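You operate a simulated robot arm through the tools that you are given. There is no shell and no other tool. Be economical: measure what you need, move in short steps, check, and stop when the job is done.

Carry out the task below with a simulated robot arm. There is one attempt and no reset: what you move stays moved.

TASK
Screw the loose leg into the wooden stool and cap each leg.
Fine: push one felt cap onto each of the three legs.
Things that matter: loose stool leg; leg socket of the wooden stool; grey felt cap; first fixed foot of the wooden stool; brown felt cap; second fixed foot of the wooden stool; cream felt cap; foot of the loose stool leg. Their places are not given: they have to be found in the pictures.

It is judged by the outcome, as a careful person would: the job done as asked, and still so three seconds after it is handed in. It fails if anything else is knocked over, pushed out of place, dropped, spilled or broken.

THE ROBOT
A 6-joint arm with a two-finger parallel gripper, fixed in place. Base frame: the origin is at the foot of the arm, x ahead of it, y to its left, z up; the work surface is at about z = 0.7. Lengths are in m, angles in degrees, forces in N, time in s.
With the tool pointing down near the work surface it reaches from about 0.24 to 0.66 m from the base axis. Its first joint turns from -66.0 to 66.0 degrees. Payload 2.9 kg.
Tool frame: the origin (TCP) lies between the finger pads and is the grasp point; the fingertips stand 0.03 m ahead of it; z points along the fingers, y is the line along which they close. The gripper opens to 0.11 m. The fingers are 0.02 m wide and 0.01 m thick; the gripper's body (0.048 by 0.112 m) begins 0.055 m behind the TCP.
Orientation is told as [roll, pitch, yaw] about the base's x, y, z axes, in that order, counted from this pose: with the fingers straight down and closing along the base's y, the tool's x points along the base's -x, its y along +y and its z along -z.

THE INTERFACE
- The arm moves only by the tool play_rows. Its argument "targets" is a list of rows, each an object of numbers (a shift or turn left out is 0, a gripper value left out holds the last): "fingers": the closure, from 0 (fully open) to 1 (shut); "dx", "dy", "dz": the shift along the base's x, y, z in m; "ax", "ay", "az": the turn, a rotation vector about the base's x, y, z in degrees. In form: [{"fingers": .., "dx": .., "dy": .., "dz": .., "ax": .., "ay": .., "az": ..}, ...]. A call has 1 to 8 rows; each row shifts and turns the commanded pose from where the row before left it. A row lasts 0.2 s, in which the tool goes at most 0.05 m and 8.6 degrees; a call with a longer step from one row to the next is refused whole, and so is a gripper value outside its range. A pose out of reach is approached as far as the arm can. The call stops where the force on the tool passes 70 N (or 10 N more than at its start, if that is more) or the arm is blocked; 0.2 s more then pass. The fingers move at their own pace (about 0.108 m/s each) and stop on an object; they squeeze with about 36 N. The grip force told is the motor's: it shows also when the fingers shut on nothing. Time passes only in rows, and 0.2 s behind the last, so rows that do not move let the fingers close. It gives the time, the measured TCP pose, the force on the tool (base axes), the opening and the grip force at its end, in the units of the frame above (readings bear some noise).
- Cameras (640 x 400 px; columns grow to the right, rows downward): "scene" is fixed at [0.0666, 0.4231, 1.3942]; the picture's right is [-0.86, -0.51, 0.00], its down [-0.25, 0.42, -0.87] and it looks along [0.44, -0.75, -0.49] (base axes); focal length 357 px, centre (320, 200). "wrist" rides on the gripper at [-0.036, 0, -0.057] in the tool frame; the picture's right is [0.00, -1.00, 0.00], its down [0.97, 0.00, -0.24] and it looks along [0.24, 0.00, 0.97] (tool axes); focal length 218 px, centre (320, 200).
- capture(camera): a new picture of that camera. No time passes.
- locate(camera, pixels): there is no depth. For up to 12 entries [column, row, z] of the newest picture of that camera ("zoom" is the newest enlarged one), the place [x, y] in the base frame at which the ray of that pixel passes the height z, good to about 0.002 m. No time passes.
- inspect(camera, box): a new picture of the part [left, top, right, bottom] of that camera's present view, enlarged. No time passes.
- close_job(): hands the job in; it is judged then, once.

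Work in short steps. Measure before you move; look again where a grasp or a placing could have gone wrong, and mend it. You have 80 turns and 34 pictures in all, the two below and enlarged ones among them. Open the gripper and draw the arm clear of the work before you hand the job in, unless the task says otherwise; then end with one line.

The tools are called after "Call:" as a command line: name --argument value ..., lists and objects as JSON in quotes. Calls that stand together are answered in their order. play_rows: Moves the arm, as the interface text tells. Its arguments: {"type":"object","properties":{"targets":{"type":"array","items":{"type":"object","properties":{"fingers":{"type":"number"},"dx":{"type":"number"},"dy":{"type":"number"},"dz":{"type":"number"},"ax":{"type":"number"},"ay":{"type":"number"},"az":{"type":"number"}}}}},"required":["targets"]} The other tools are called the same way: capture (camera) takes a picture; locate (camera, pixels) gives the place at which the rays of pixels pass given heights; inspect (camera, box) takes an enlarged picture of a part of a camera's view; close_job () hands the job in.

At the start:

```text
t: 0.0
ee_pos: [0.4268, -0.1812, 1.0431]
tool_rot: [0.0, 0.0, -0.1]
force: [0.6, -0.7, 0.3]
opening: 0.11
gripper_force: 0.0
```

scene: 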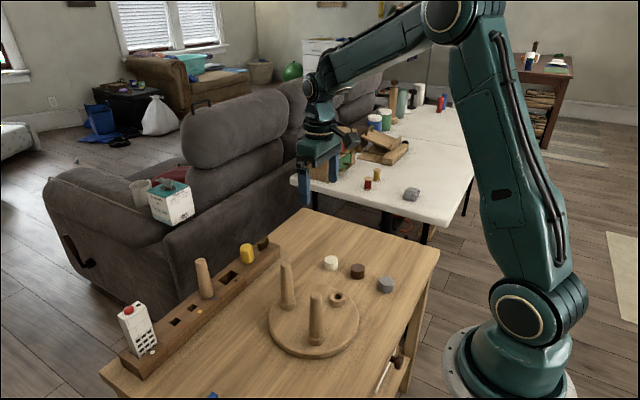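
wrist: 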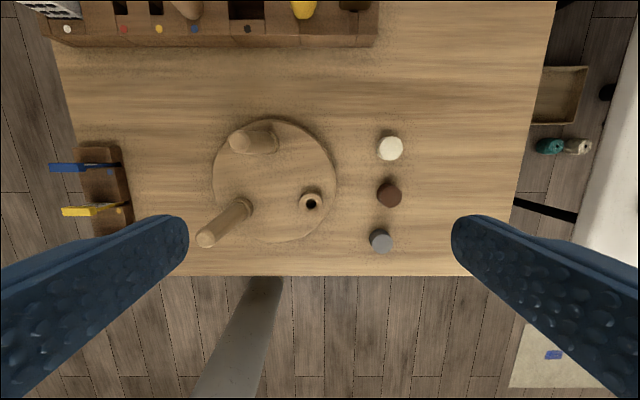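

The stool seat lies upside down with two fixed legs and a socket (wrist 311,203); the loose leg seems to stand in the rack (wrist ~187,8). I take enlarged views to measure.

Call:
inspect --camera "scene" --box '[230, 230, 430, 370]'

Call:
inspect --camera "scene" --box '[110, 230, 290, 380]'

Call:
locate --camera "wrist" --pixels '[[311, 203, 0.74], [311, 203, 0.76], [390, 147, 0.72], [389, 194, 0.72], [381, 240, 0.72], [206, 239, 0.85], [240, 142, 0.85], [275, 180, 0.72], [246, 206, 0.73], [187, 8, 0.75]]'

Call:
locate --camera "scene" --pixels '[[337, 297, 0.74], [337, 297, 0.76], [330, 260, 0.72], [357, 268, 0.72], [386, 282, 0.72], [316, 295, 0.85], [286, 263, 0.85], [316, 295, 0.82], [286, 263, 0.82], [201, 262, 0.85], [207, 297, 0.75]]'

```text
2.86 times, centred on (330, 300) of scene
```

zoom: 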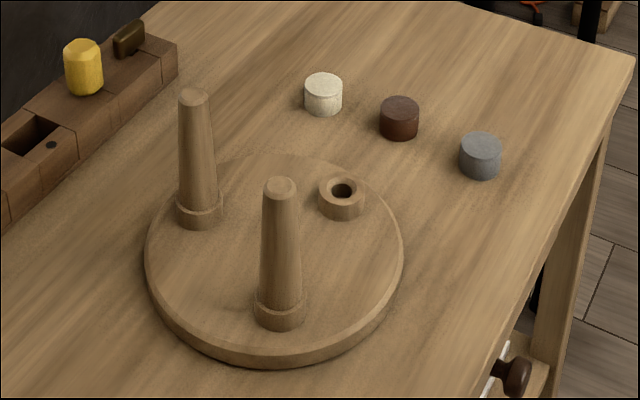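

```text
2.67 times, centred on (200, 305) of scene
```

zoom: 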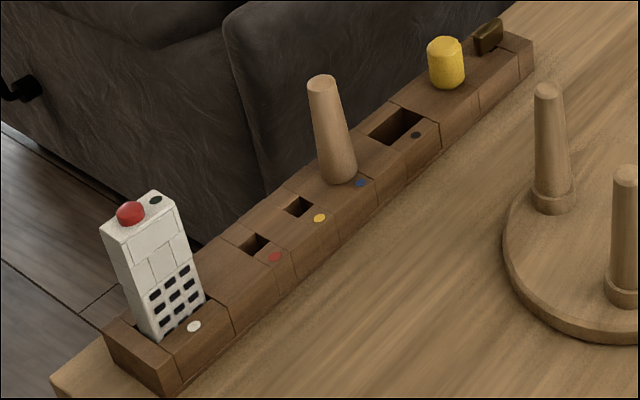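

```text
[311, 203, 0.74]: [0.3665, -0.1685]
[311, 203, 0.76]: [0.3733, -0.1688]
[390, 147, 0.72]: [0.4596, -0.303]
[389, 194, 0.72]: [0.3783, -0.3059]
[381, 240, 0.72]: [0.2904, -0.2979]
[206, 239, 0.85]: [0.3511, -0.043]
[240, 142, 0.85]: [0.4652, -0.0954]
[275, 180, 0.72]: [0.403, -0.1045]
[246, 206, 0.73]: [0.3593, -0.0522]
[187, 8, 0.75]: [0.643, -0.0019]
```

```text
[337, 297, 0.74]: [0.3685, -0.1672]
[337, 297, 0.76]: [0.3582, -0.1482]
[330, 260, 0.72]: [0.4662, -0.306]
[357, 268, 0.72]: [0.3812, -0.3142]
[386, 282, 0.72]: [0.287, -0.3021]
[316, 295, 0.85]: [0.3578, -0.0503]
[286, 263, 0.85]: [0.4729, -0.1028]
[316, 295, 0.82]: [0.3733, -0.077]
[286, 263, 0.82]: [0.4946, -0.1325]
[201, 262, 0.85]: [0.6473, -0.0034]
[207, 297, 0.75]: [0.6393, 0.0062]
```

Socket is at about (0.368,-0.168), top z≈0.742; the leg stands thick end down in the rack at about (0.64,0.0). I move above the leg to measure it closely.

Call:
play_rows --targets '[{"dx": 0.02, "dy": 0.022, "dz": -0.008}, {"dx": 0.02, "dy": 0.022, "dz": -0.008}, {"dx": 0.02, "dy": 0.022, "dz": -0.008}, {"dx": 0.02, "dy": 0.022, "dz": -0.008}, {"dx": 0.02, "dy": 0.023, "dz": -0.008}, {"dx": 0.02, "dy": 0.023, "dz": -0.008}, {"dx": 0.02, "dy": 0.023, "dz": -0.008}, {"dx": 0.02, "dy": 0.024, "dz": -0.008}]'

Call:
capture --camera "wrist"

```text
t: 1.8
ee_pos: [0.5842, -0.0022, 0.9785]
tool_rot: [0.0, -0.1, 0.1]
force: [-0.2, -0.1, -0.4]
opening: 0.1099
gripper_force: 0.0
```

```text
29 pictures are left
```

wrist: 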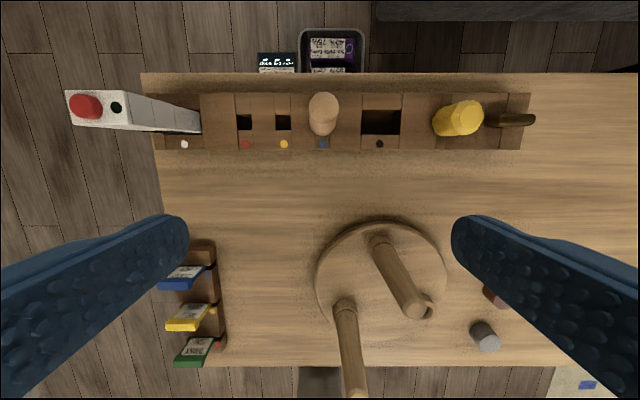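

Call:
locate --camera "wrist" --pixels '[[324, 102, 0.83], [324, 102, 0.85], [324, 102, 0.87], [322, 121, 0.74], [322, 136, 0.74], [308, 121, 0.74], [336, 121, 0.74], [356, 395, 0.85], [357, 395, 0.87], [344, 306, 0.73], [413, 309, 0.85], [378, 240, 0.73]]'

Call:
inspect --camera "wrist" --box '[270, 70, 370, 160]'

Call:
locate --camera "scene" --pixels '[[200.7, 260, 0.83], [200.7, 260, 0.85], [200.7, 260, 0.87]]'

```text
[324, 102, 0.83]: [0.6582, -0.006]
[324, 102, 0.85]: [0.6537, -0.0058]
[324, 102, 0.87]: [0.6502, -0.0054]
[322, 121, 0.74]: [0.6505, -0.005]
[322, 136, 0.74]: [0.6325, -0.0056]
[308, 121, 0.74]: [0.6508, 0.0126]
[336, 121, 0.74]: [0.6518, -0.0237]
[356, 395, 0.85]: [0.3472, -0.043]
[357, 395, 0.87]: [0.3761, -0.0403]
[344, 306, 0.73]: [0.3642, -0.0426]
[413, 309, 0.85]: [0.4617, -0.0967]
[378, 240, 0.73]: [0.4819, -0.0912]
```

```text
4.44 times, centred on (320, 115) of wrist
```

zoom: 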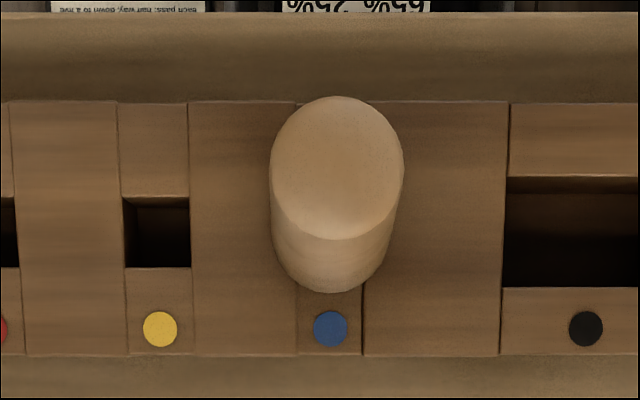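

```text
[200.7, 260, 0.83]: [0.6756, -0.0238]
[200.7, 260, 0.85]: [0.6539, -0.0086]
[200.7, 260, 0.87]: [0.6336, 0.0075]
```

Leg top is at about (0.648,-0.006,0.853). I move over it and descend with open fingers along y.

Call:
play_rows --targets '[{"dx": 0.022, "dy": -0.002, "dz": -0.02}, {"dx": 0.022, "dy": -0.002, "dz": -0.02}, {"dx": 0.02, "dz": -0.02}, {"dz": -0.035}, {"dz": -0.03}, {"dz": -0.03}, {"dz": -0.006}, {}]'

Call:
capture --camera "wrist"

```text
t: 3.6
ee_pos: [0.6506, -0.0053, 0.818]
tool_rot: [-0.1, -0.1, 0.0]
force: [-0.8, 1.2, -0.7]
opening: 0.11
gripper_force: 0.1
```

```text
27 pictures are left
```

wrist: 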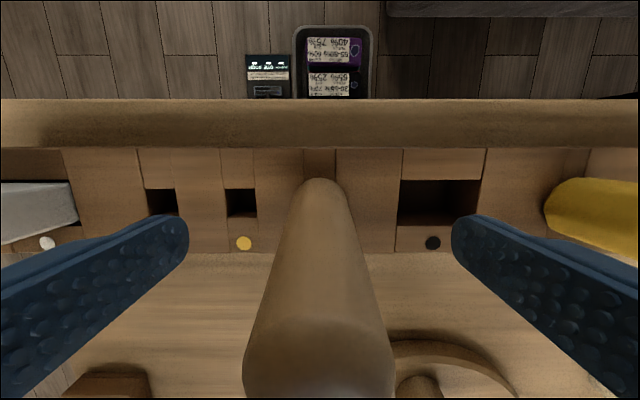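

Call:
locate --camera "wrist" --pixels '[[322, 185, 0.74], [322, 205, 0.74], [318, 365, 0.85], [244, 375, 0.85], [394, 375, 0.85], [241, 201, 0.74], [320, 178, 0.74]]'

```text
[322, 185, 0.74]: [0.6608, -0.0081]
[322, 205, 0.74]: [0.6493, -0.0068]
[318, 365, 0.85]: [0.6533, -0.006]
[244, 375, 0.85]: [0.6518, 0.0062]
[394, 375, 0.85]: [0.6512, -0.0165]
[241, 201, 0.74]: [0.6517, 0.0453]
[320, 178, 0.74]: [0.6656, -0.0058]
```

TCP is centred on the leg (0.651,-0.006). Close the fingers.

Call:
play_rows --targets '[{"fingers": 1}, {"fingers": 1}, {"fingers": 1}, {"fingers": 1}]'

```text
t: 4.6
ee_pos: [0.6497, -0.0043, 0.8184]
tool_rot: [0.0, -0.1, 0.0]
force: [0.1, 1.3, -0.5]
opening: 0.0284
gripper_force: 36.4
```

Gripped at 0.028. Lift straight up.

Call:
play_rows --targets '[{"dz": 0.015}, {"dz": 0.02}, {"dz": 0.02}, {"dz": 0.025}, {"dz": 0.025}]'

Call:
inspect --camera "scene" --box '[130, 180, 290, 330]'

```text
t: 5.8
ee_pos: [0.6483, -0.0056, 0.9253]
tool_rot: [0.0, 0.1, -0.1]
force: [0.1, 0.5, -0.3]
opening: 0.0284
gripper_force: 35.8
```

```text
2.67 times, centred on (210, 255) of scene
```

zoom: 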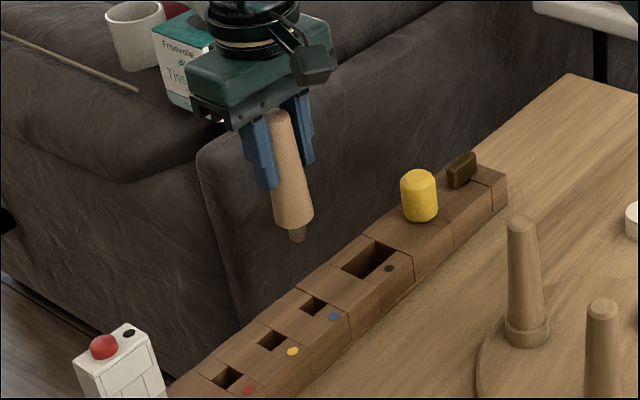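

Leg held with threaded stub hanging down. Raise, travel to above the socket, pre-winding the wrist counter-clockwise (+az).

Call:
play_rows --targets '[{"dz": 0.03, "az": 8.5}, {"dx": -0.02, "dy": -0.0115, "dz": 0.02, "az": 8.5}, {"dx": -0.02, "dy": -0.0115, "az": 8.5}, {"dx": -0.02, "dy": -0.0115, "az": 8.5}, {"dx": -0.02, "dy": -0.0115, "az": 8.5}, {"dx": -0.02, "dy": -0.0115, "az": 8.5}, {"dx": -0.02, "dy": -0.0115, "az": 8.5}, {"dx": -0.02, "dy": -0.0115, "az": 8.5}]'

Call:
play_rows --targets '[{"dx": -0.02, "dy": -0.0115, "az": 8.5}, {"dx": -0.02, "dy": -0.0115, "az": 8.5}, {"dx": -0.02, "dy": -0.0115, "az": 8.5}, {"dx": -0.02, "dy": -0.0115, "az": 8.5}, {"dx": -0.02, "dy": -0.0115, "az": 8.5}, {"dx": -0.02, "dy": -0.0115, "az": 8.5}, {"dx": -0.02, "dy": -0.0115, "az": 8.5}, {"az": 8.5}]'

```text
t: 7.6
ee_pos: [0.5118, -0.0879, 0.9707]
tool_rot: [0.0, -0.1, 68.2]
force: [-0.4, -0.3, -1.5]
opening: 0.0282
gripper_force: 35.6
```

```text
t: 9.4
ee_pos: [0.3668, -0.1673, 0.9729]
tool_rot: [0.0, 0.0, 136.1]
force: [0.7, 0.2, -1.3]
opening: 0.0285
gripper_force: 36.1
```

At (0.367,-0.167), yaw 136°. Look for alignment.

Call:
capture --camera "wrist"

Call:
inspect --camera "scene" --box '[240, 180, 440, 320]'

```text
25 pictures are left
```

wrist: 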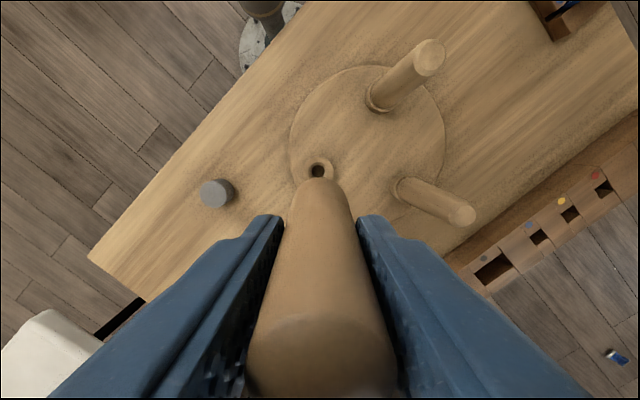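

```text
2.86 times, centred on (340, 250) of scene
```

zoom: 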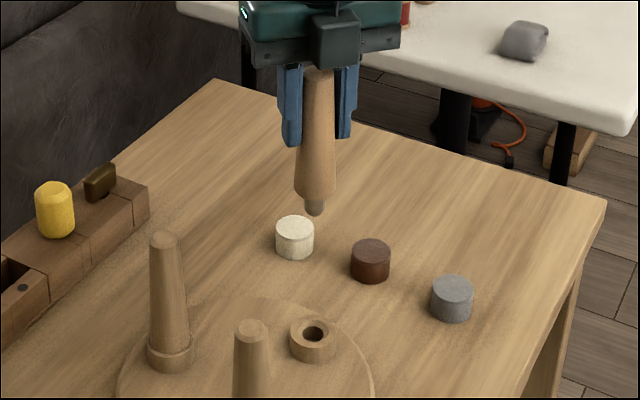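

Call:
locate --camera "wrist" --pixels '[[318, 171, 0.742], [318, 171, 0.75], [429, 57, 0.852], [462, 214, 0.852], [374, 98, 0.735], [403, 189, 0.735], [216, 190, 0.724], [317, 190, 0.79], [317, 182, 0.79]]'

Call:
locate --camera "zoom" --pixels '[[315, 210, 0.88], [315, 195, 0.895], [314, 333, 0.742], [314, 333, 0.75], [318, 68, 1.006], [252, 328, 0.852], [165, 238, 0.852], [295, 223, 0.722], [371, 247, 0.722], [452, 283, 0.722]]'

```text
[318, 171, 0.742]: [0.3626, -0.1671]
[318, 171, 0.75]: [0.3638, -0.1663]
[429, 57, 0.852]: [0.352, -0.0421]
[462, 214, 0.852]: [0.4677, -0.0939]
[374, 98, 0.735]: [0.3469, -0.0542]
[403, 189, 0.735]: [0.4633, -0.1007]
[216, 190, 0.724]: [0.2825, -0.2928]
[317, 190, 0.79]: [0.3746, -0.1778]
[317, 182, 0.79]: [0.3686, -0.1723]
```

```text
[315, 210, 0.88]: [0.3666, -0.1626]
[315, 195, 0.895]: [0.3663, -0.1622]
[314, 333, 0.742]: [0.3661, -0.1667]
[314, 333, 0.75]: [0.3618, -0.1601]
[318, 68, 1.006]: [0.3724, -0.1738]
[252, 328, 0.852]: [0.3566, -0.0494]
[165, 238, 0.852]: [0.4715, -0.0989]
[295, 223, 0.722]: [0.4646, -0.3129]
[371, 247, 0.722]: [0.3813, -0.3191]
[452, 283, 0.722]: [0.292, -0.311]
```

Socket ≈(0.365,-0.1675). Descend to put the stub ~1.5 cm above the socket and check.

Call:
play_rows --targets '[{"dx": -0.001, "dz": -0.025}, {"dz": -0.025}, {"dz": -0.025}, {"dz": -0.025}, {"dz": -0.02}, {}]'

Call:
inspect --camera "scene" --box '[300, 260, 380, 310]'

Call:
inspect --camera "wrist" --box '[260, 120, 380, 220]'

```text
t: 10.8
ee_pos: [0.3704, -0.1665, 0.8534]
tool_rot: [0.0, 0.1, 136.0]
force: [0.3, 0.4, -1.3]
opening: 0.0283
gripper_force: 35.5
```

```text
8.00 times, centred on (340, 285) of scene
```

zoom: 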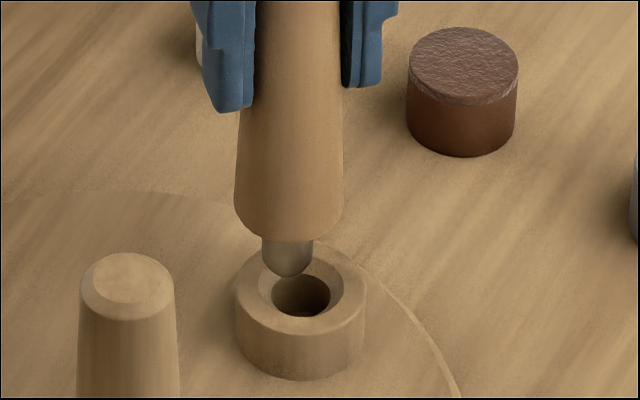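

```text
4.00 times, centred on (320, 170) of wrist
```

zoom: 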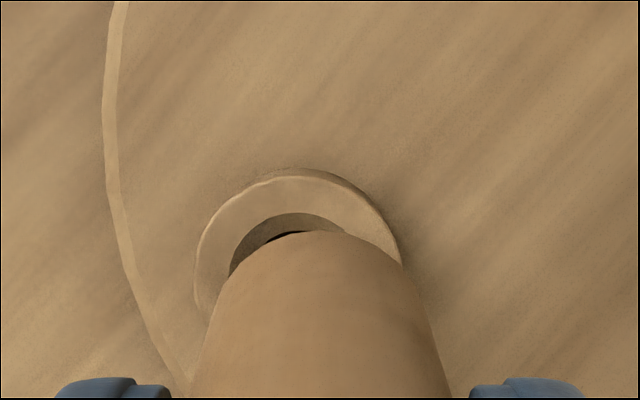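

Call:
locate --camera "wrist" --pixels '[[309, 165, 0.742], [332, 165, 0.742]]'

Call:
inspect --camera "scene" --box '[300, 260, 380, 310]'

Call:
locate --camera "zoom" --pixels '[[300, 285, 0.742], [300, 285, 0.746], [289, 208, 0.775], [289, 208, 0.771], [287, 270, 0.762], [235, 205, 0.775], [342, 205, 0.775], [234, 285, 0.742], [367, 285, 0.742]]'

```text
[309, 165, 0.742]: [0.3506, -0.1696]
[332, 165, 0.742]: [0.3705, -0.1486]
```

```text
8.00 times, centred on (340, 285) of scene
```

zoom: 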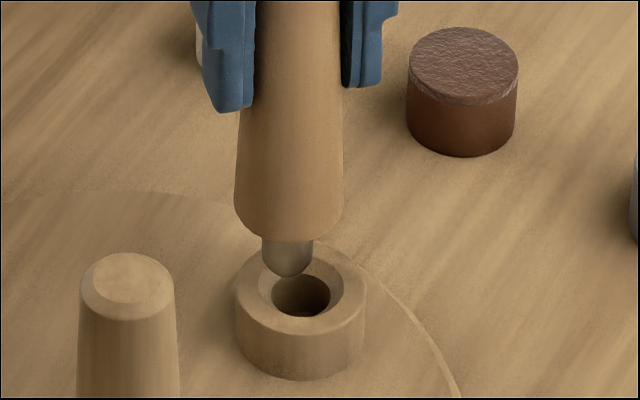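

```text
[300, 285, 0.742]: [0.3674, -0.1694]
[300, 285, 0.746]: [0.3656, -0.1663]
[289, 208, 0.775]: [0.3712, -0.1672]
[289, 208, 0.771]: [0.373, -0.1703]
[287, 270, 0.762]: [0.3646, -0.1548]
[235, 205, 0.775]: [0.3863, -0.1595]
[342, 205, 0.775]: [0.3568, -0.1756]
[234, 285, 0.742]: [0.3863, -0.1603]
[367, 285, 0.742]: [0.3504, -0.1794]
```

Leg sits ~3–4 mm toward +x of the socket. Correct and check the reading.

Call:
play_rows --targets '[{"dx": -0.0035, "dy": -0.0015}, {}, {}]'

Call:
inspect --camera "scene" --box '[300, 260, 380, 310]'

```text
t: 11.6
ee_pos: [0.3665, -0.1667, 0.8536]
tool_rot: [0.0, 0.0, 136.0]
force: [0.2, -0.3, -0.5]
opening: 0.0286
gripper_force: 35.6
```

```text
8.00 times, centred on (340, 285) of scene
```

zoom: 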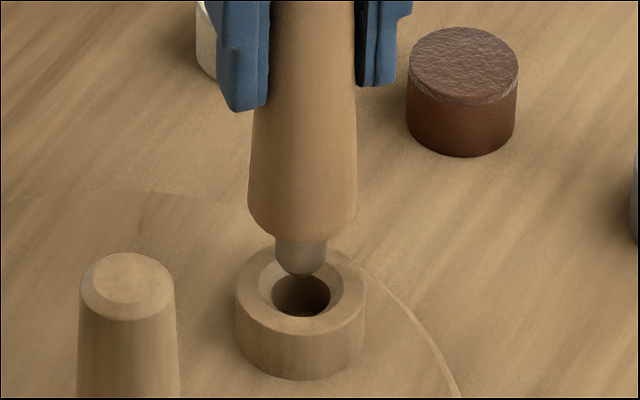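

Aligned now. Descend slowly into the socket.

Call:
play_rows --targets '[{"dz": -0.006}, {"dz": -0.006}, {"dz": -0.004}, {"dz": -0.003}, {"dz": -0.003}, {}]'

Call:
inspect --camera "scene" --box '[300, 260, 380, 310]'

```text
t: 13.0
ee_pos: [0.3649, -0.1683, 0.8312]
tool_rot: [0.0, 0.0, 136.1]
force: [0.2, 0.6, -1.0]
opening: 0.0284
gripper_force: 36.0
```

```text
8.00 times, centred on (340, 285) of scene
```

zoom: 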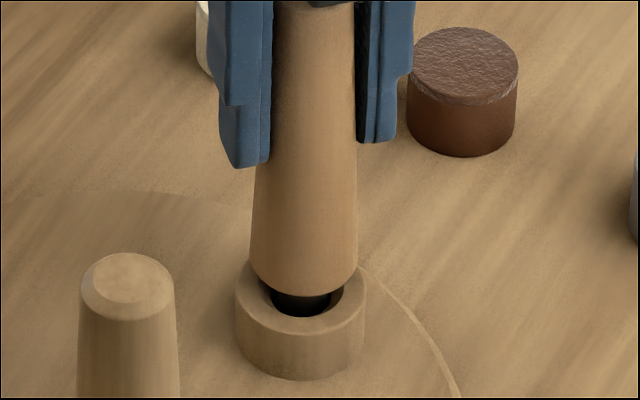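

Stub is entering; no contact force yet. Small lateral correction and continue down until contact.

Call:
play_rows --targets '[{"dx": 0.001, "dy": 0.0005, "dz": -0.002}, {"dz": -0.002}, {"dz": -0.002}, {"dz": -0.002}, {}]'

```text
t: 14.2
ee_pos: [0.3678, -0.167, 0.8255]
tool_rot: [0.0, 0.2, 136.0]
force: [-5.4, 2.4, 24.3]
opening: 0.0286
gripper_force: 36.3
```

Contact at 24 N. Now turn clockwise with slight down feed.

Call:
play_rows --targets '[{"az": -8.5, "dz": -0.0002}, {"az": -8.5, "dz": -0.0002}, {"az": -8.5, "dz": -0.0002}, {"az": -8.5, "dz": -0.0002}, {"az": -8.5, "dz": -0.0002}, {"az": -8.5, "dz": -0.0002}, {"az": -8.5, "dz": -0.0002}, {"az": -8.5, "dz": -0.0002}]'

Call:
inspect --camera "scene" --box '[300, 260, 380, 310]'

```text
t: 16.0
ee_pos: [0.3672, -0.1679, 0.8214]
tool_rot: [0.0, -0.1, 67.8]
force: [0.3, -1.2, 27.0]
opening: 0.0283
gripper_force: 35.4
```

```text
8.00 times, centred on (340, 285) of scene
```

zoom: 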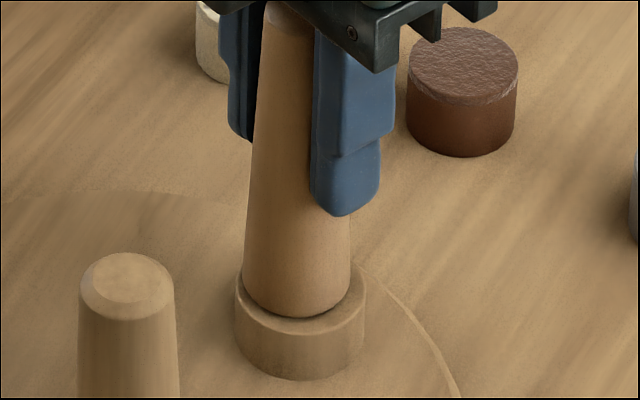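

It dropped 4 mm and is engaging (27 N). Continue turning.

Call:
play_rows --targets '[{"az": -8.5, "dz": -0.0003}, {"az": -8.5, "dz": -0.0003}, {"az": -8.5, "dz": -0.0003}, {"az": -8.5, "dz": -0.0003}, {"az": -8.5, "dz": -0.0003}, {"az": -8.5, "dz": -0.0003}, {"az": -8.5, "dz": -0.0003}, {"az": -8.5, "dz": -0.0003}]'

Call:
play_rows --targets '[{"az": -8.5, "dz": -0.0002}, {"az": -8.5, "dz": -0.0002}, {"az": -8.5, "dz": -0.0002}, {"az": -8.5, "dz": -0.0002}, {"az": -8.5, "dz": -0.0002}, {"az": -8.5, "dz": -0.0002}, {"az": -8.5, "dz": -0.0002}, {"az": -8.5, "dz": -0.0002}]'

```text
t: 17.8
ee_pos: [0.3666, -0.1656, 0.8191]
tool_rot: [0.0, 0.0, -0.1]
force: [0.8, -1.1, 2.4]
opening: 0.0285
gripper_force: 36.0
```

```text
t: 19.6
ee_pos: [0.3682, -0.166, 0.817]
tool_rot: [0.1, -0.1, -68.1]
force: [4.7, 2.7, 0.1]
opening: 0.0281
gripper_force: 35.9
```

Call:
inspect --camera "scene" --box '[300, 250, 380, 310]'

Call:
play_rows --targets '[{"az": -8.5, "dz": -0.0002}, {"az": -8.5, "dz": -0.0002}, {"az": -8.5, "dz": -0.0002}, {"az": -8.5, "dz": -0.0002}, {"az": -8.5, "dz": -0.0002}, {"az": -8.5, "dz": -0.0002}, {"az": -8.5, "dz": -0.0002}, {"az": -8.5, "dz": -0.0002}]'

```text
6.67 times, centred on (340, 280) of scene
```

zoom: 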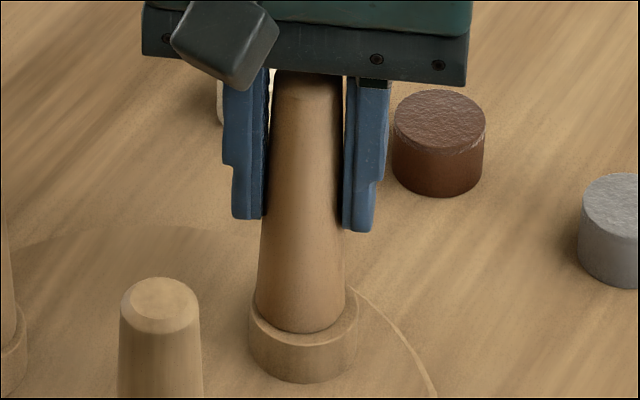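

```text
t: 21.4
ee_pos: [0.3658, -0.1681, 0.8156]
tool_rot: [0.1, 0.1, -136.1]
force: [0.8, 1.0, 9.4]
opening: 0.0289
gripper_force: 36.0
```

Call:
play_rows --targets '[{"az": -8.5, "dz": -0.0002}, {"az": -8.5, "dz": -0.0002}, {"az": -8.5, "dz": -0.0002}, {"az": -8.5, "dz": -0.0002}, {"az": -8.5, "dz": -0.0002}, {"az": -8.5, "dz": -0.0002}, {"az": -8.5, "dz": -0.0002}, {"az": -8.5, "dz": -0.0002}]'

Call:
inspect --camera "scene" --box '[300, 250, 380, 310]'

```text
t: 23.2
ee_pos: [0.3447, -0.2064, 0.8149]
tool_rot: [0.0, 0.2, 156.5]
force: [0.9, 0.3, 10.5]
opening: 0.0292
gripper_force: 35.9
out of reach, approached as far as the arm can: row 8
```

```text
6.67 times, centred on (340, 280) of scene
```

zoom: 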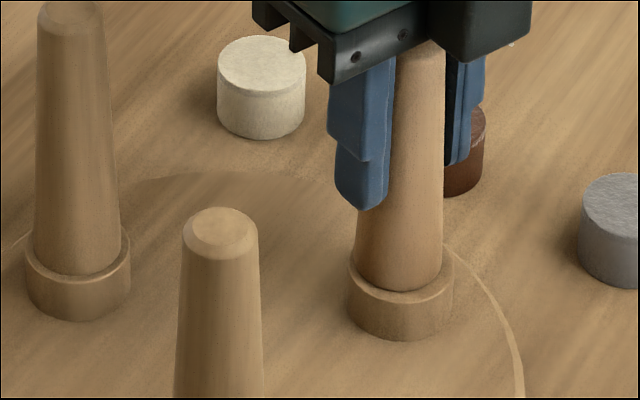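

The last row hit the wrist limit and swung the stool by (-0.021,-0.038). I undo that last row while still gripping, so the stool is brought back the same way.

Call:
play_rows --targets '[{"az": 2}, {"az": 2}, {"az": 2}, {"az": 2.5}, {}]'

Call:
inspect --camera "scene" --box '[230, 230, 430, 370]'

```text
t: 24.4
ee_pos: [0.3456, -0.2066, 0.8137]
tool_rot: [0.1, 0.1, 164.6]
force: [1.6, -2.9, 27.6]
opening: 0.0295
gripper_force: 36.4
```

```text
2.86 times, centred on (330, 300) of scene
```

zoom: 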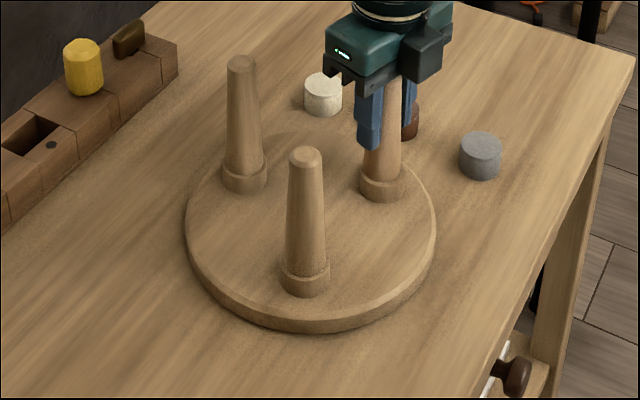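

The command was clipped, so I drag the stool back explicitly by (+0.0215,+0.0385), holding the leg.

Call:
play_rows --targets '[{"dx": 0.003, "dy": 0.005, "dz": 0.0008}, {"dx": 0.003, "dy": 0.0055}, {"dx": 0.003, "dy": 0.0055}, {"dx": 0.003, "dy": 0.0055}, {"dx": 0.003, "dy": 0.0055}, {"dx": 0.003, "dy": 0.0055}, {"dx": 0.0035, "dy": 0.006}, {}]'

Call:
inspect --camera "scene" --box '[230, 230, 430, 370]'

```text
t: 26.2
ee_pos: [0.3663, -0.1652, 0.8138]
tool_rot: [-0.1, -0.1, 164.5]
force: [-2.2, -4.3, 3.0]
opening: 0.0295
gripper_force: 36.0
```

```text
2.86 times, centred on (330, 300) of scene
```

zoom: 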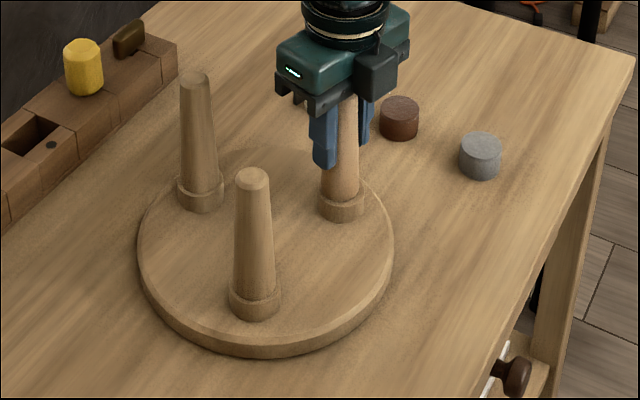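

Stool is back, slightly rotated. Opening grew to 0.0295, so the fingers may have slid on the cone. Open, rise, and inspect the leg.

Call:
play_rows --targets '[{"fingers": 0}, {"fingers": 0}, {"fingers": 0}, {"dz": 0.03}, {"dz": 0.03}, {"dz": 0.04}, {"dz": 0.04}, {"az": 8.5}]'

Call:
inspect --camera "scene" --box '[260, 240, 380, 340]'

Call:
inspect --camera "wrist" --box '[160, 20, 480, 380]'

```text
t: 28.0
ee_pos: [0.3681, -0.167, 0.9544]
tool_rot: [0.1, 0.0, 173.0]
force: [-0.1, 0.1, 0.0]
opening: 0.1099
gripper_force: 0.1
```

```text
4.00 times, centred on (320, 290) of scene
```

zoom: 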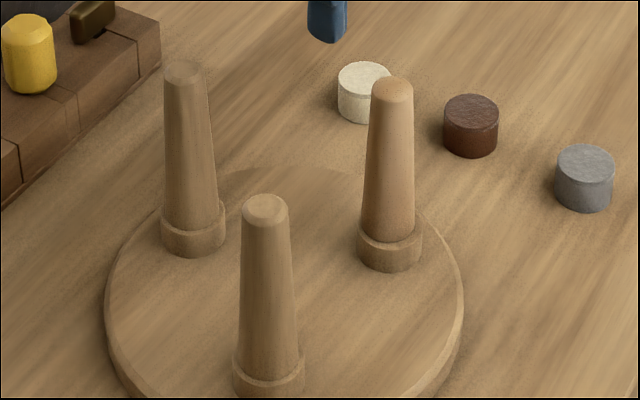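

```text
1.11 times, centred on (320, 200) of wrist
```

zoom: 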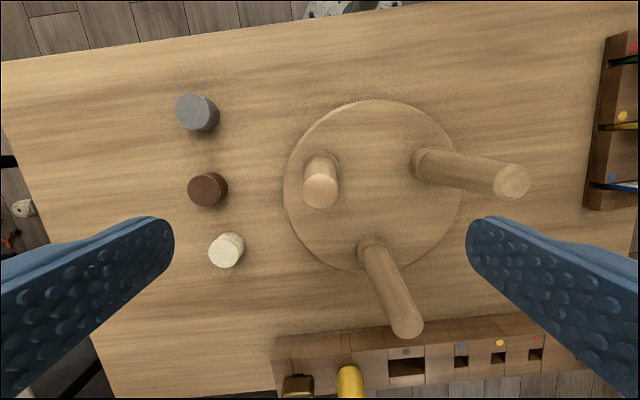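

The leg stands as deep as the fixed ones (same visible length). I'll locate all tops and caps now, then re-tighten briefly since I backed off 8.5°.

Call:
locate --camera "zoom" --pixels '[[320, 190, 0.853], [512, 182, 0.853], [406, 322, 0.853], [195, 112, 0.722], [205, 189, 0.722], [227, 250, 0.722]]'

Call:
play_rows --targets '[{"az": 8.5}, {"az": 8.5}, {"az": 8.5}, {"az": 8.5}, {"az": 8.5}, {"az": 8.5}, {"az": 8.5}, {"az": 8.5}]'

```text
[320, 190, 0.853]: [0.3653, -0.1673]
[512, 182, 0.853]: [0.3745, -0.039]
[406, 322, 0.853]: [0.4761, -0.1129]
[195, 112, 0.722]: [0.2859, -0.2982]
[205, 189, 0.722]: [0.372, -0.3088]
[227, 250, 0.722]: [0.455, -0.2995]
```

```text
t: 29.8
ee_pos: [0.3666, -0.1658, 0.9539]
tool_rot: [0.0, 0.1, -118.8]
force: [0.5, -0.4, -0.7]
opening: 0.1101
gripper_force: 0.1
```

Descend over the leg and grip again.

Call:
play_rows --targets '[{"dz": -0.04}, {"dz": -0.04}, {"dz": -0.035}, {"dz": -0.018}, {"fingers": 1}, {"fingers": 1}, {"fingers": 1}, {"fingers": 1}]'

Call:
play_rows --targets '[{"az": -8}, {"az": -8}, {"az": -8}, {}]'

Call:
inspect --camera "scene" --box '[260, 240, 380, 340]'

```text
t: 31.6
ee_pos: [0.3666, -0.1664, 0.8227]
tool_rot: [0.1, 0.0, -119.0]
force: [2.8, -0.7, -7.6]
opening: 0.0283
gripper_force: 35.6
```

```text
t: 32.6
ee_pos: [0.3651, -0.1661, 0.8225]
tool_rot: [-0.1, 0.0, -143.0]
force: [-4.7, 4.8, 10.2]
opening: 0.0279
gripper_force: 36.2
```

```text
4.00 times, centred on (320, 290) of scene
```

zoom: 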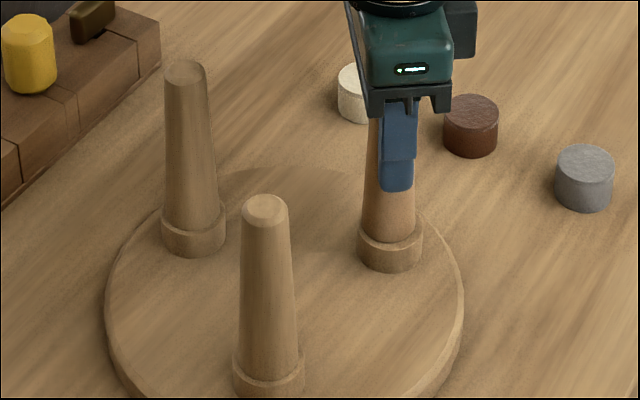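

The seat didn't turn, so the leg either still threads or slips in the grip. Turn further 45° without feed and watch.

Call:
play_rows --targets '[{"az": -8.5}, {"az": -8.5}, {"az": -8.5}, {"az": -8.5}, {"az": -8.5}, {}]'

Call:
inspect --camera "scene" --box '[300, 240, 380, 310]'

```text
t: 34.0
ee_pos: [0.3682, -0.1675, 0.8221]
tool_rot: [0.1, 0.1, 174.3]
force: [0.9, -1.1, -2.8]
opening: 0.0269
gripper_force: 36.1
```

```text
5.71 times, centred on (340, 275) of scene
```

zoom: 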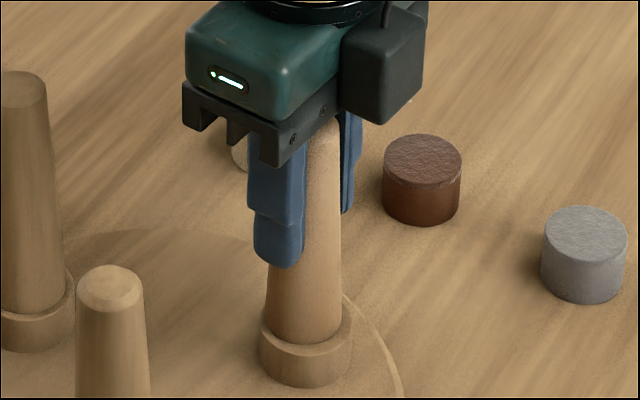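

Opening fell 1.4 mm at constant height, so the leg is still threading down. Release in place, rewind, and keep screwing.

Call:
play_rows --targets '[{"fingers": 0}, {"fingers": 0}, {"fingers": 0}, {"az": 8.5}, {"az": 8.5}, {"az": 8.5}, {"az": 8.5}, {"az": 8.5}]'

Call:
play_rows --targets '[{"az": 8.5}, {"az": 8.5}, {"az": 8.5}, {"az": 8.5}, {"az": 8.5}, {"az": 8.5}, {"az": 8.5}, {"az": 8.5}]'

Call:
play_rows --targets '[{"az": 8.5}, {"az": 8.5}, {"az": 8.5}, {"az": 8.5}, {"az": 8.5}, {"az": 8.5}, {"az": 8.5}, {"az": 8.5}]'

Call:
play_rows --targets '[{"az": 8.5}, {"az": 8.5}, {"az": 8.5}, {"az": 8.5}, {"dz": -0.003, "fingers": 1}, {"fingers": 1}, {"fingers": 1}, {"fingers": 1}]'

Call:
play_rows --targets '[{"az": -8.5}, {"az": -8.5}, {"az": -8.5}, {"az": -8.5}, {"az": -8.5}, {"az": -8.5}, {"az": -8.5}, {"az": -8.5}]'

```text
t: 35.8
ee_pos: [0.3653, -0.1652, 0.822]
tool_rot: [0.0, 0.0, -142.8]
force: [0.2, -0.4, -0.5]
opening: 0.1103
gripper_force: 0.0
```

```text
t: 37.6
ee_pos: [0.3663, -0.1668, 0.8216]
tool_rot: [0.0, 0.0, -74.8]
force: [-0.3, 0.9, 0.6]
opening: 0.1103
gripper_force: 0.0
```

```text
t: 39.4
ee_pos: [0.3681, -0.1654, 0.821]
tool_rot: [0.0, 0.0, -6.9]
force: [-0.3, -0.9, 0.2]
opening: 0.11
gripper_force: 0.2
```

```text
t: 41.2
ee_pos: [0.3677, -0.1651, 0.8183]
tool_rot: [-0.1, 0.0, 27.0]
force: [0.7, -2.3, 2.4]
opening: 0.0285
gripper_force: 36.0
```

```text
t: 43.0
ee_pos: [0.3667, -0.165, 0.8178]
tool_rot: [-0.1, 0.1, -41.2]
force: [0.0, 1.2, 0.7]
opening: 0.0276
gripper_force: 35.6
```

Regrip opening at a given height is consistent with an unchanged depth, i.e. seated and slipping. One more turn, then release and compare heights.

Call:
play_rows --targets '[{"az": -8.5}, {"az": -8.5}, {"az": -8.5}, {"az": -8.5}, {"az": -8.5}, {"az": -8.5}, {"az": -8.5}, {"az": -8.5}]'

Call:
play_rows --targets '[{"fingers": 0}, {"fingers": 0}, {"fingers": 0}, {"dz": 0.04, "az": 8.5}, {"dz": 0.04, "az": 8.5}, {"dz": 0.04, "az": 8.5}, {"dy": -0.04, "az": 8.5}, {"dy": -0.04, "az": 8.5}]'

Call:
inspect --camera "scene" --box '[260, 240, 380, 340]'

```text
t: 44.8
ee_pos: [0.3661, -0.1654, 0.8188]
tool_rot: [-0.2, 0.1, -109.1]
force: [0.0, 1.4, -3.9]
opening: 0.0288
gripper_force: 36.1
```

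```text
t: 46.6
ee_pos: [0.366, -0.2449, 0.9382]
tool_rot: [0.0, 0.1, -66.4]
force: [0.2, 0.0, -0.1]
opening: 0.1097
gripper_force: 0.1
```

```text
4.00 times, centred on (320, 290) of scene
```

zoom: 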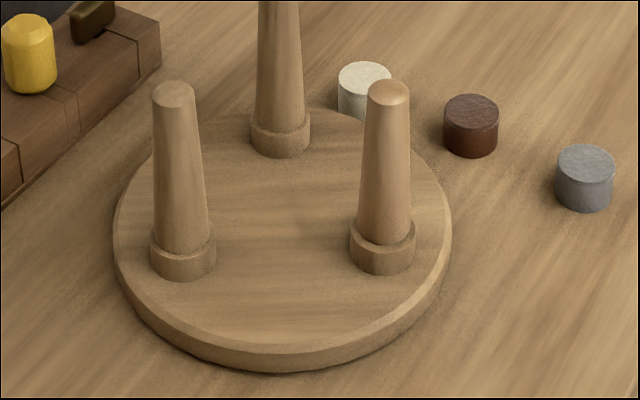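

The seat turned with the leg this time: the joint is fully tight. I locate the legs' new places.

Call:
locate --camera "zoom" --pixels '[[389, 87, 0.855], [174, 88, 0.855], [183, 240, 0.742], [281, 121, 0.742], [383, 230, 0.742]]'

Call:
capture --camera "wrist"

```text
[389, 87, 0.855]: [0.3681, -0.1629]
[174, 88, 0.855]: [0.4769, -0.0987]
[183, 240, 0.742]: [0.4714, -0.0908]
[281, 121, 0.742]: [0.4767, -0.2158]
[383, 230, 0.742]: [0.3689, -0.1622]
```

```text
8 pictures are left
```

wrist: 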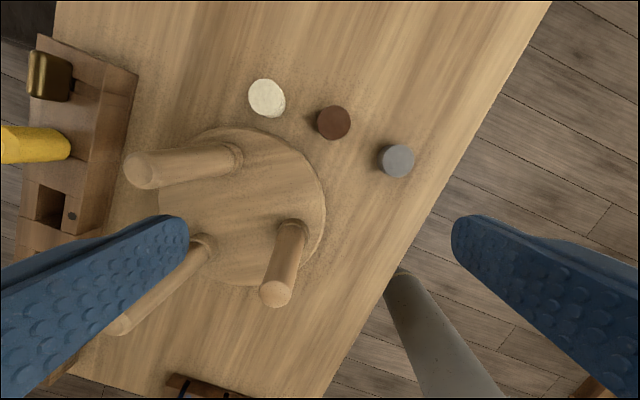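

The seat has swung 60° clockwise about the leg. I want to put it back by gripping the far fixed leg and swinging it round; first its exact top position.

Call:
locate --camera "wrist" --pixels '[[143, 172, 0.855], [277, 292, 0.855], [116, 324, 0.855], [266, 98, 0.722], [333, 123, 0.722], [396, 161, 0.722]]'

```text
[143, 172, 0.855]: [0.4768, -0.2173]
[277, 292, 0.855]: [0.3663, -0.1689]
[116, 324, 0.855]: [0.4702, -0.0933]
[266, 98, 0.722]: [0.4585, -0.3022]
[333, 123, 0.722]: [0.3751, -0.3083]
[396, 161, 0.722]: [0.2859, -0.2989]
```

Foot at (0.477,-0.217). Move over it (from (0.366,-0.245,0.938)), descend to 0.815 and grip.

Call:
play_rows --targets '[{"dx": 0.037, "dy": 0.009}, {"dx": 0.037, "dy": 0.009}, {"dx": 0.036, "dy": 0.009}, {"dz": -0.04}, {"dz": -0.04}, {"dz": -0.04}, {}, {}]'

Call:
play_rows --targets '[{"fingers": 1}, {"fingers": 1}, {"fingers": 1}, {"fingers": 1}]'

```text
t: 48.4
ee_pos: [0.4757, -0.2235, 0.8171]
tool_rot: [-0.1, 0.1, -66.5]
force: [0.2, 0.3, 0.5]
opening: 0.1099
gripper_force: 0.0
```

```text
t: 49.4
ee_pos: [0.4757, -0.2226, 0.8184]
tool_rot: [0.1, -0.2, -66.5]
force: [5.7, 0.7, 0.4]
opening: 0.0284
gripper_force: 35.7
```

Gripped. Swing it +60° about the loose leg's axis.

Call:
play_rows --targets '[{"dx": 0.0031, "dy": 0.0084, "az": 4.25}, {"dx": 0.0031, "dy": 0.0085, "az": 4.25}, {"dx": 0.0018, "dy": 0.0088, "az": 4.25}, {"dx": 0.0018, "dy": 0.0088, "az": 4.25}, {"dx": 0.0005, "dy": 0.009, "az": 4.25}, {"dx": 0.0005, "dy": 0.009, "az": 4.25}, {"dx": -0.0008, "dy": 0.009, "az": 4.25}, {"dx": -0.0009, "dy": 0.0089, "az": 4.25}]'

Call:
play_rows --targets '[{"dx": -0.0021, "dy": 0.0088, "az": 4.25}, {"dx": -0.0022, "dy": 0.0087, "az": 4.25}, {"dx": -0.0034, "dy": 0.0084, "az": 4.25}, {"dx": -0.0034, "dy": 0.0083, "az": 4.25}, {"dx": -0.0046, "dy": 0.0078, "az": 4.25}, {"dx": -0.0046, "dy": 0.0077, "az": 4.25}, {}]'

Call:
inspect --camera "scene" --box '[230, 230, 430, 370]'

```text
t: 51.2
ee_pos: [0.4846, -0.1475, 0.8197]
tool_rot: [0.0, 0.1, -32.4]
force: [0.1, 0.7, 0.0]
opening: 0.0285
gripper_force: 35.8
```

```text
t: 52.8
ee_pos: [0.4656, -0.0994, 0.8183]
tool_rot: [0.0, -0.1, -6.9]
force: [3.6, -1.8, 1.9]
opening: 0.0286
gripper_force: 35.5
```

```text
2.86 times, centred on (330, 300) of scene
```

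zoom: 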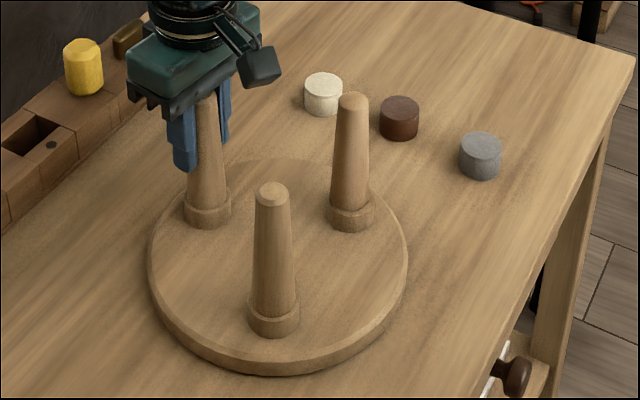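

The stool is back almost exactly in place. Release, rise and take an overhead view for precise cap and foot positions.

Call:
play_rows --targets '[{"fingers": 0}, {"fingers": 0}, {"fingers": 0}, {"dz": 0.04, "az": 2}, {"dz": 0.045, "az": 2}, {"dz": 0.045, "az": 3}, {"dx": -0.03, "dy": -0.035}, {"dx": -0.03, "dy": -0.035}]'

Call:
play_rows --targets '[{"dy": -0.03, "dz": 0.02}, {"dy": -0.02, "dz": 0.01}, {}]'

Call:
capture --camera "wrist"

```text
t: 54.6
ee_pos: [0.4032, -0.167, 0.9491]
tool_rot: [0.0, -0.1, 0.1]
force: [-1.3, -0.4, -0.3]
opening: 0.11
gripper_force: 0.1
```

```text
t: 55.4
ee_pos: [0.4038, -0.218, 0.9807]
tool_rot: [0.0, 0.0, 0.0]
force: [1.4, 0.2, 0.8]
opening: 0.1102
gripper_force: 0.1
```

```text
6 pictures are left
```

wrist: 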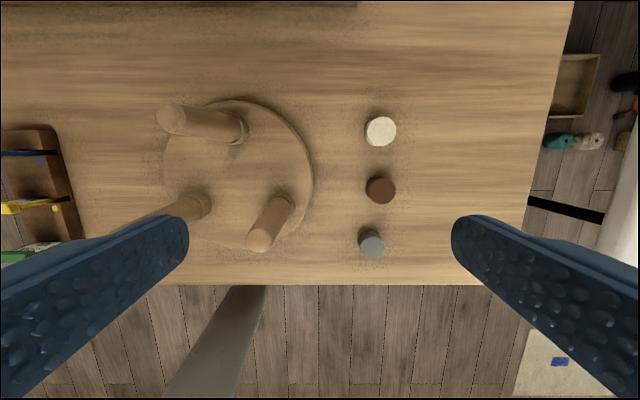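

Call:
inspect --camera "wrist" --box '[240, 110, 400, 260]'

```text
2.67 times, centred on (320, 185) of wrist
```

zoom: 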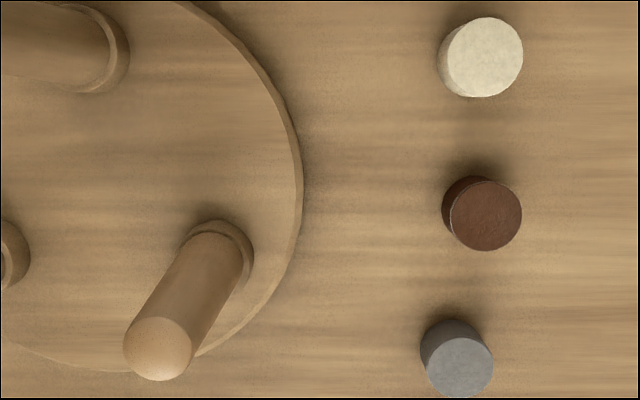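

Call:
locate --camera "zoom" --pixels '[[485, 57, 0.724], [486, 215, 0.724], [459, 364, 0.724], [476, 57, 0.7], [478, 211, 0.7], [455, 353, 0.7], [158, 350, 0.855], [158, 350, 0.85], [451, 215, 0.724], [521, 215, 0.724], [125, 345, 0.855], [191, 355, 0.855]]'

Call:
locate --camera "wrist" --pixels '[[171, 119, 0.855], [200, 208, 0.742], [280, 205, 0.742]]'

```text
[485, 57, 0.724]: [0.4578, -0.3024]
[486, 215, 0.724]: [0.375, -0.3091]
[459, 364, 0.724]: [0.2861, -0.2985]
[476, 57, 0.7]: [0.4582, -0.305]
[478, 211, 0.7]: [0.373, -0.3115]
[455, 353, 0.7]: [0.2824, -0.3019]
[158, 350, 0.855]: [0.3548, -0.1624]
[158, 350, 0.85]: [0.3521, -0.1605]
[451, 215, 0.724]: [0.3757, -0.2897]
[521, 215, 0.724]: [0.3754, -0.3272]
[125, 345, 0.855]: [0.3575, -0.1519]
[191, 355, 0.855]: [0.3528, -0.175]
```

```text
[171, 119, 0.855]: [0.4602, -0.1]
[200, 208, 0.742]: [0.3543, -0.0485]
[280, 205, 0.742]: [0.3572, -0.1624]
```

Caps: cream (0.458,-0.303), brown (0.3745,-0.309), grey (0.286,-0.299), height ≈24 mm. Get foot tops from the scene too, and move above the cream cap.

Call:
locate --camera "scene" --pixels '[[341.9, 265.4, 0.85], [341.9, 265.4, 0.855], [313.2, 296.9, 0.85], [313.2, 296.9, 0.855], [340.5, 303, 0.742], [332.9, 258.2, 0.724], [358.2, 266.5, 0.724], [387.5, 280, 0.724]]'

Call:
play_rows --targets '[{"dx": 0.027, "dy": -0.0425}, {"dx": 0.027, "dy": -0.0425, "dz": -0.01}, {"dz": -0.045}, {"dz": -0.045}, {"dz": -0.045}, {"dz": -0.04}, {"dz": -0.02}, {}]'

```text
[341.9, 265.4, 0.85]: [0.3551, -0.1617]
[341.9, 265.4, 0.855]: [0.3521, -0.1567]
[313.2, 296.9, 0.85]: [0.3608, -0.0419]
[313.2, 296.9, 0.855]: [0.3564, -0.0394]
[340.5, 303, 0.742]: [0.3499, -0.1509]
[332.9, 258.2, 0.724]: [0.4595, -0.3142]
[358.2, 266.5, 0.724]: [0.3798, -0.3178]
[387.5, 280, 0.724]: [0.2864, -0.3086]
```

```text
refused: row 1 steps farther than a row can; nothing moved
```

Call:
play_rows --targets '[{"dx": 0.018, "dy": -0.028}, {"dx": 0.018, "dy": -0.028}, {"dx": 0.018, "dy": -0.028, "dz": -0.02}, {"dz": -0.045}, {"dz": -0.045}, {"dz": -0.045}, {"dz": -0.045}, {}]'

```text
t: 57.2
ee_pos: [0.4588, -0.3064, 0.7819]
tool_rot: [0.1, 0.0, 0.0]
force: [-0.5, 0.2, -1.9]
opening: 0.11
gripper_force: 0.1
```

Call:
play_rows --targets '[{"dy": 0.003, "dz": -0.02}, {"dz": -0.021}, {}, {"fingers": 1}, {"fingers": 1}, {"fingers": 1}, {"fingers": 1}]'

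Call:
capture --camera "wrist"

```text
t: 58.8
ee_pos: [0.4618, -0.3018, 0.7392]
tool_rot: [-0.1, 0.0, 0.0]
force: [0.0, 0.2, -0.7]
opening: 0.0378
gripper_force: 36.1
```

```text
4 pictures are left
```

wrist: 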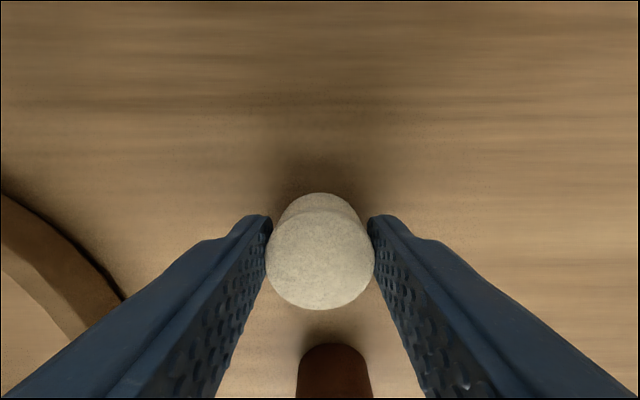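

Cream cap is gripped centred (opening 0.0378). Lift and carry to above the loose leg's foot (≈0.354,-0.161, z≈0.852).

Call:
play_rows --targets '[{"dz": 0.04}, {"dz": 0.045}, {"dz": 0.045}, {"dz": 0.045}, {"dx": -0.0265, "dy": 0.0352}, {"dx": -0.0265, "dy": 0.0352}, {"dx": -0.0265, "dy": 0.0352}, {"dx": -0.0265, "dy": 0.0352}]'

Call:
play_rows --targets '[{}, {}]'

```text
t: 60.6
ee_pos: [0.3524, -0.1636, 0.9122]
tool_rot: [0.0, -0.1, 0.0]
force: [-0.3, 0.8, 0.2]
opening: 0.0376
gripper_force: 35.9
```

```text
t: 61.2
ee_pos: [0.3532, -0.1641, 0.9132]
tool_rot: [0.0, 0.1, 0.0]
force: [0.7, -0.4, -0.3]
opening: 0.0377
gripper_force: 35.8
```

Call:
inspect --camera "scene" --box '[300, 230, 380, 300]'

```text
5.71 times, centred on (340, 265) of scene
```

zoom: 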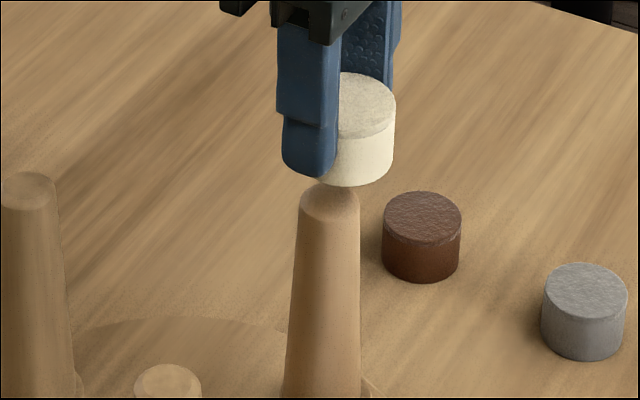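

Call:
locate --camera "zoom" --pixels '[[329, 201, 0.85], [329, 201, 0.854], [348, 104, 0.9], [348, 104, 0.902], [31, 188, 0.85], [31, 188, 0.854], [168, 380, 0.85], [168, 380, 0.854]]'

```text
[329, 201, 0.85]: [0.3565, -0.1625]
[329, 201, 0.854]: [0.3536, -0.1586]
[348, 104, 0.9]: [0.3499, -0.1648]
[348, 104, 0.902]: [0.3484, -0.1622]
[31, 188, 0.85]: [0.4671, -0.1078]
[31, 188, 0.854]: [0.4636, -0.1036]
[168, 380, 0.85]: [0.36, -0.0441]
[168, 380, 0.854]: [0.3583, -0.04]
```

The cap is ~7 mm too far to the picture's right of the leg. Shift (+0.0055,+0.0035), lower to just above, and check again.

Call:
play_rows --targets '[{"dx": 0.0055, "dy": 0.0035}, {"dz": -0.01}, {}, {}]'

Call:
inspect --camera "scene" --box '[300, 230, 380, 300]'

```text
t: 62.2
ee_pos: [0.3584, -0.1565, 0.9029]
tool_rot: [0.0, 0.0, 0.0]
force: [-0.2, -0.6, 0.4]
opening: 0.0378
gripper_force: 36.1
```

```text
5.71 times, centred on (340, 265) of scene
```

zoom: 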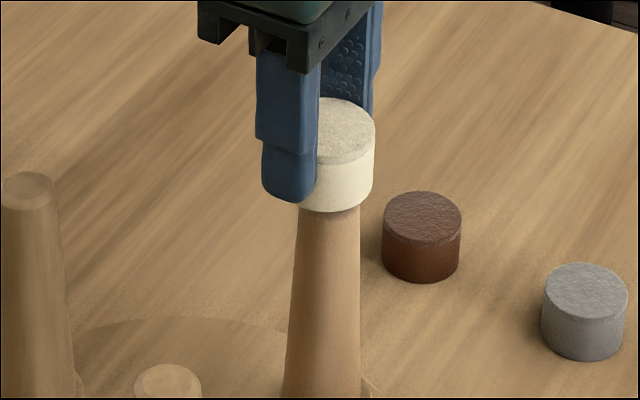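

Laterally aligned now (cap centre 328 vs leg 329). Push down in small steps.

Call:
play_rows --targets '[{"dz": -0.004}, {"dz": -0.004}, {"dz": -0.003}, {"dz": -0.003}, {"dz": -0.002}, {}]'

```text
t: 63.6
ee_pos: [0.3582, -0.1564, 0.8878]
tool_rot: [0.0, 0.2, 0.0]
force: [-0.2, -6.0, 2.4]
opening: 0.0377
gripper_force: 35.6
```

Side force of -6 N in y: ease 2 mm toward -y and go on pushing.

Call:
play_rows --targets '[{"dy": -0.002}, {"dz": -0.002}, {"dz": -0.002}, {"dz": -0.002}, {}]'

```text
t: 64.8
ee_pos: [0.3585, -0.1572, 0.8789]
tool_rot: [0.0, -0.1, 0.0]
force: [-0.9, -0.6, 0.6]
opening: 0.0376
gripper_force: 36.0
```

Forces vanished; the cap slides over the foot. Continue to its end.

Call:
play_rows --targets '[{"dz": -0.002}, {"dz": -0.002}, {"dz": -0.002}, {"dz": -0.002}, {}]'

```text
t: 66.0
ee_pos: [0.3606, -0.1587, 0.8735]
tool_rot: [-0.2, -0.4, 0.0]
force: [-11.8, 2.0, 55.5]
opening: 0.0374
gripper_force: 36.3
```

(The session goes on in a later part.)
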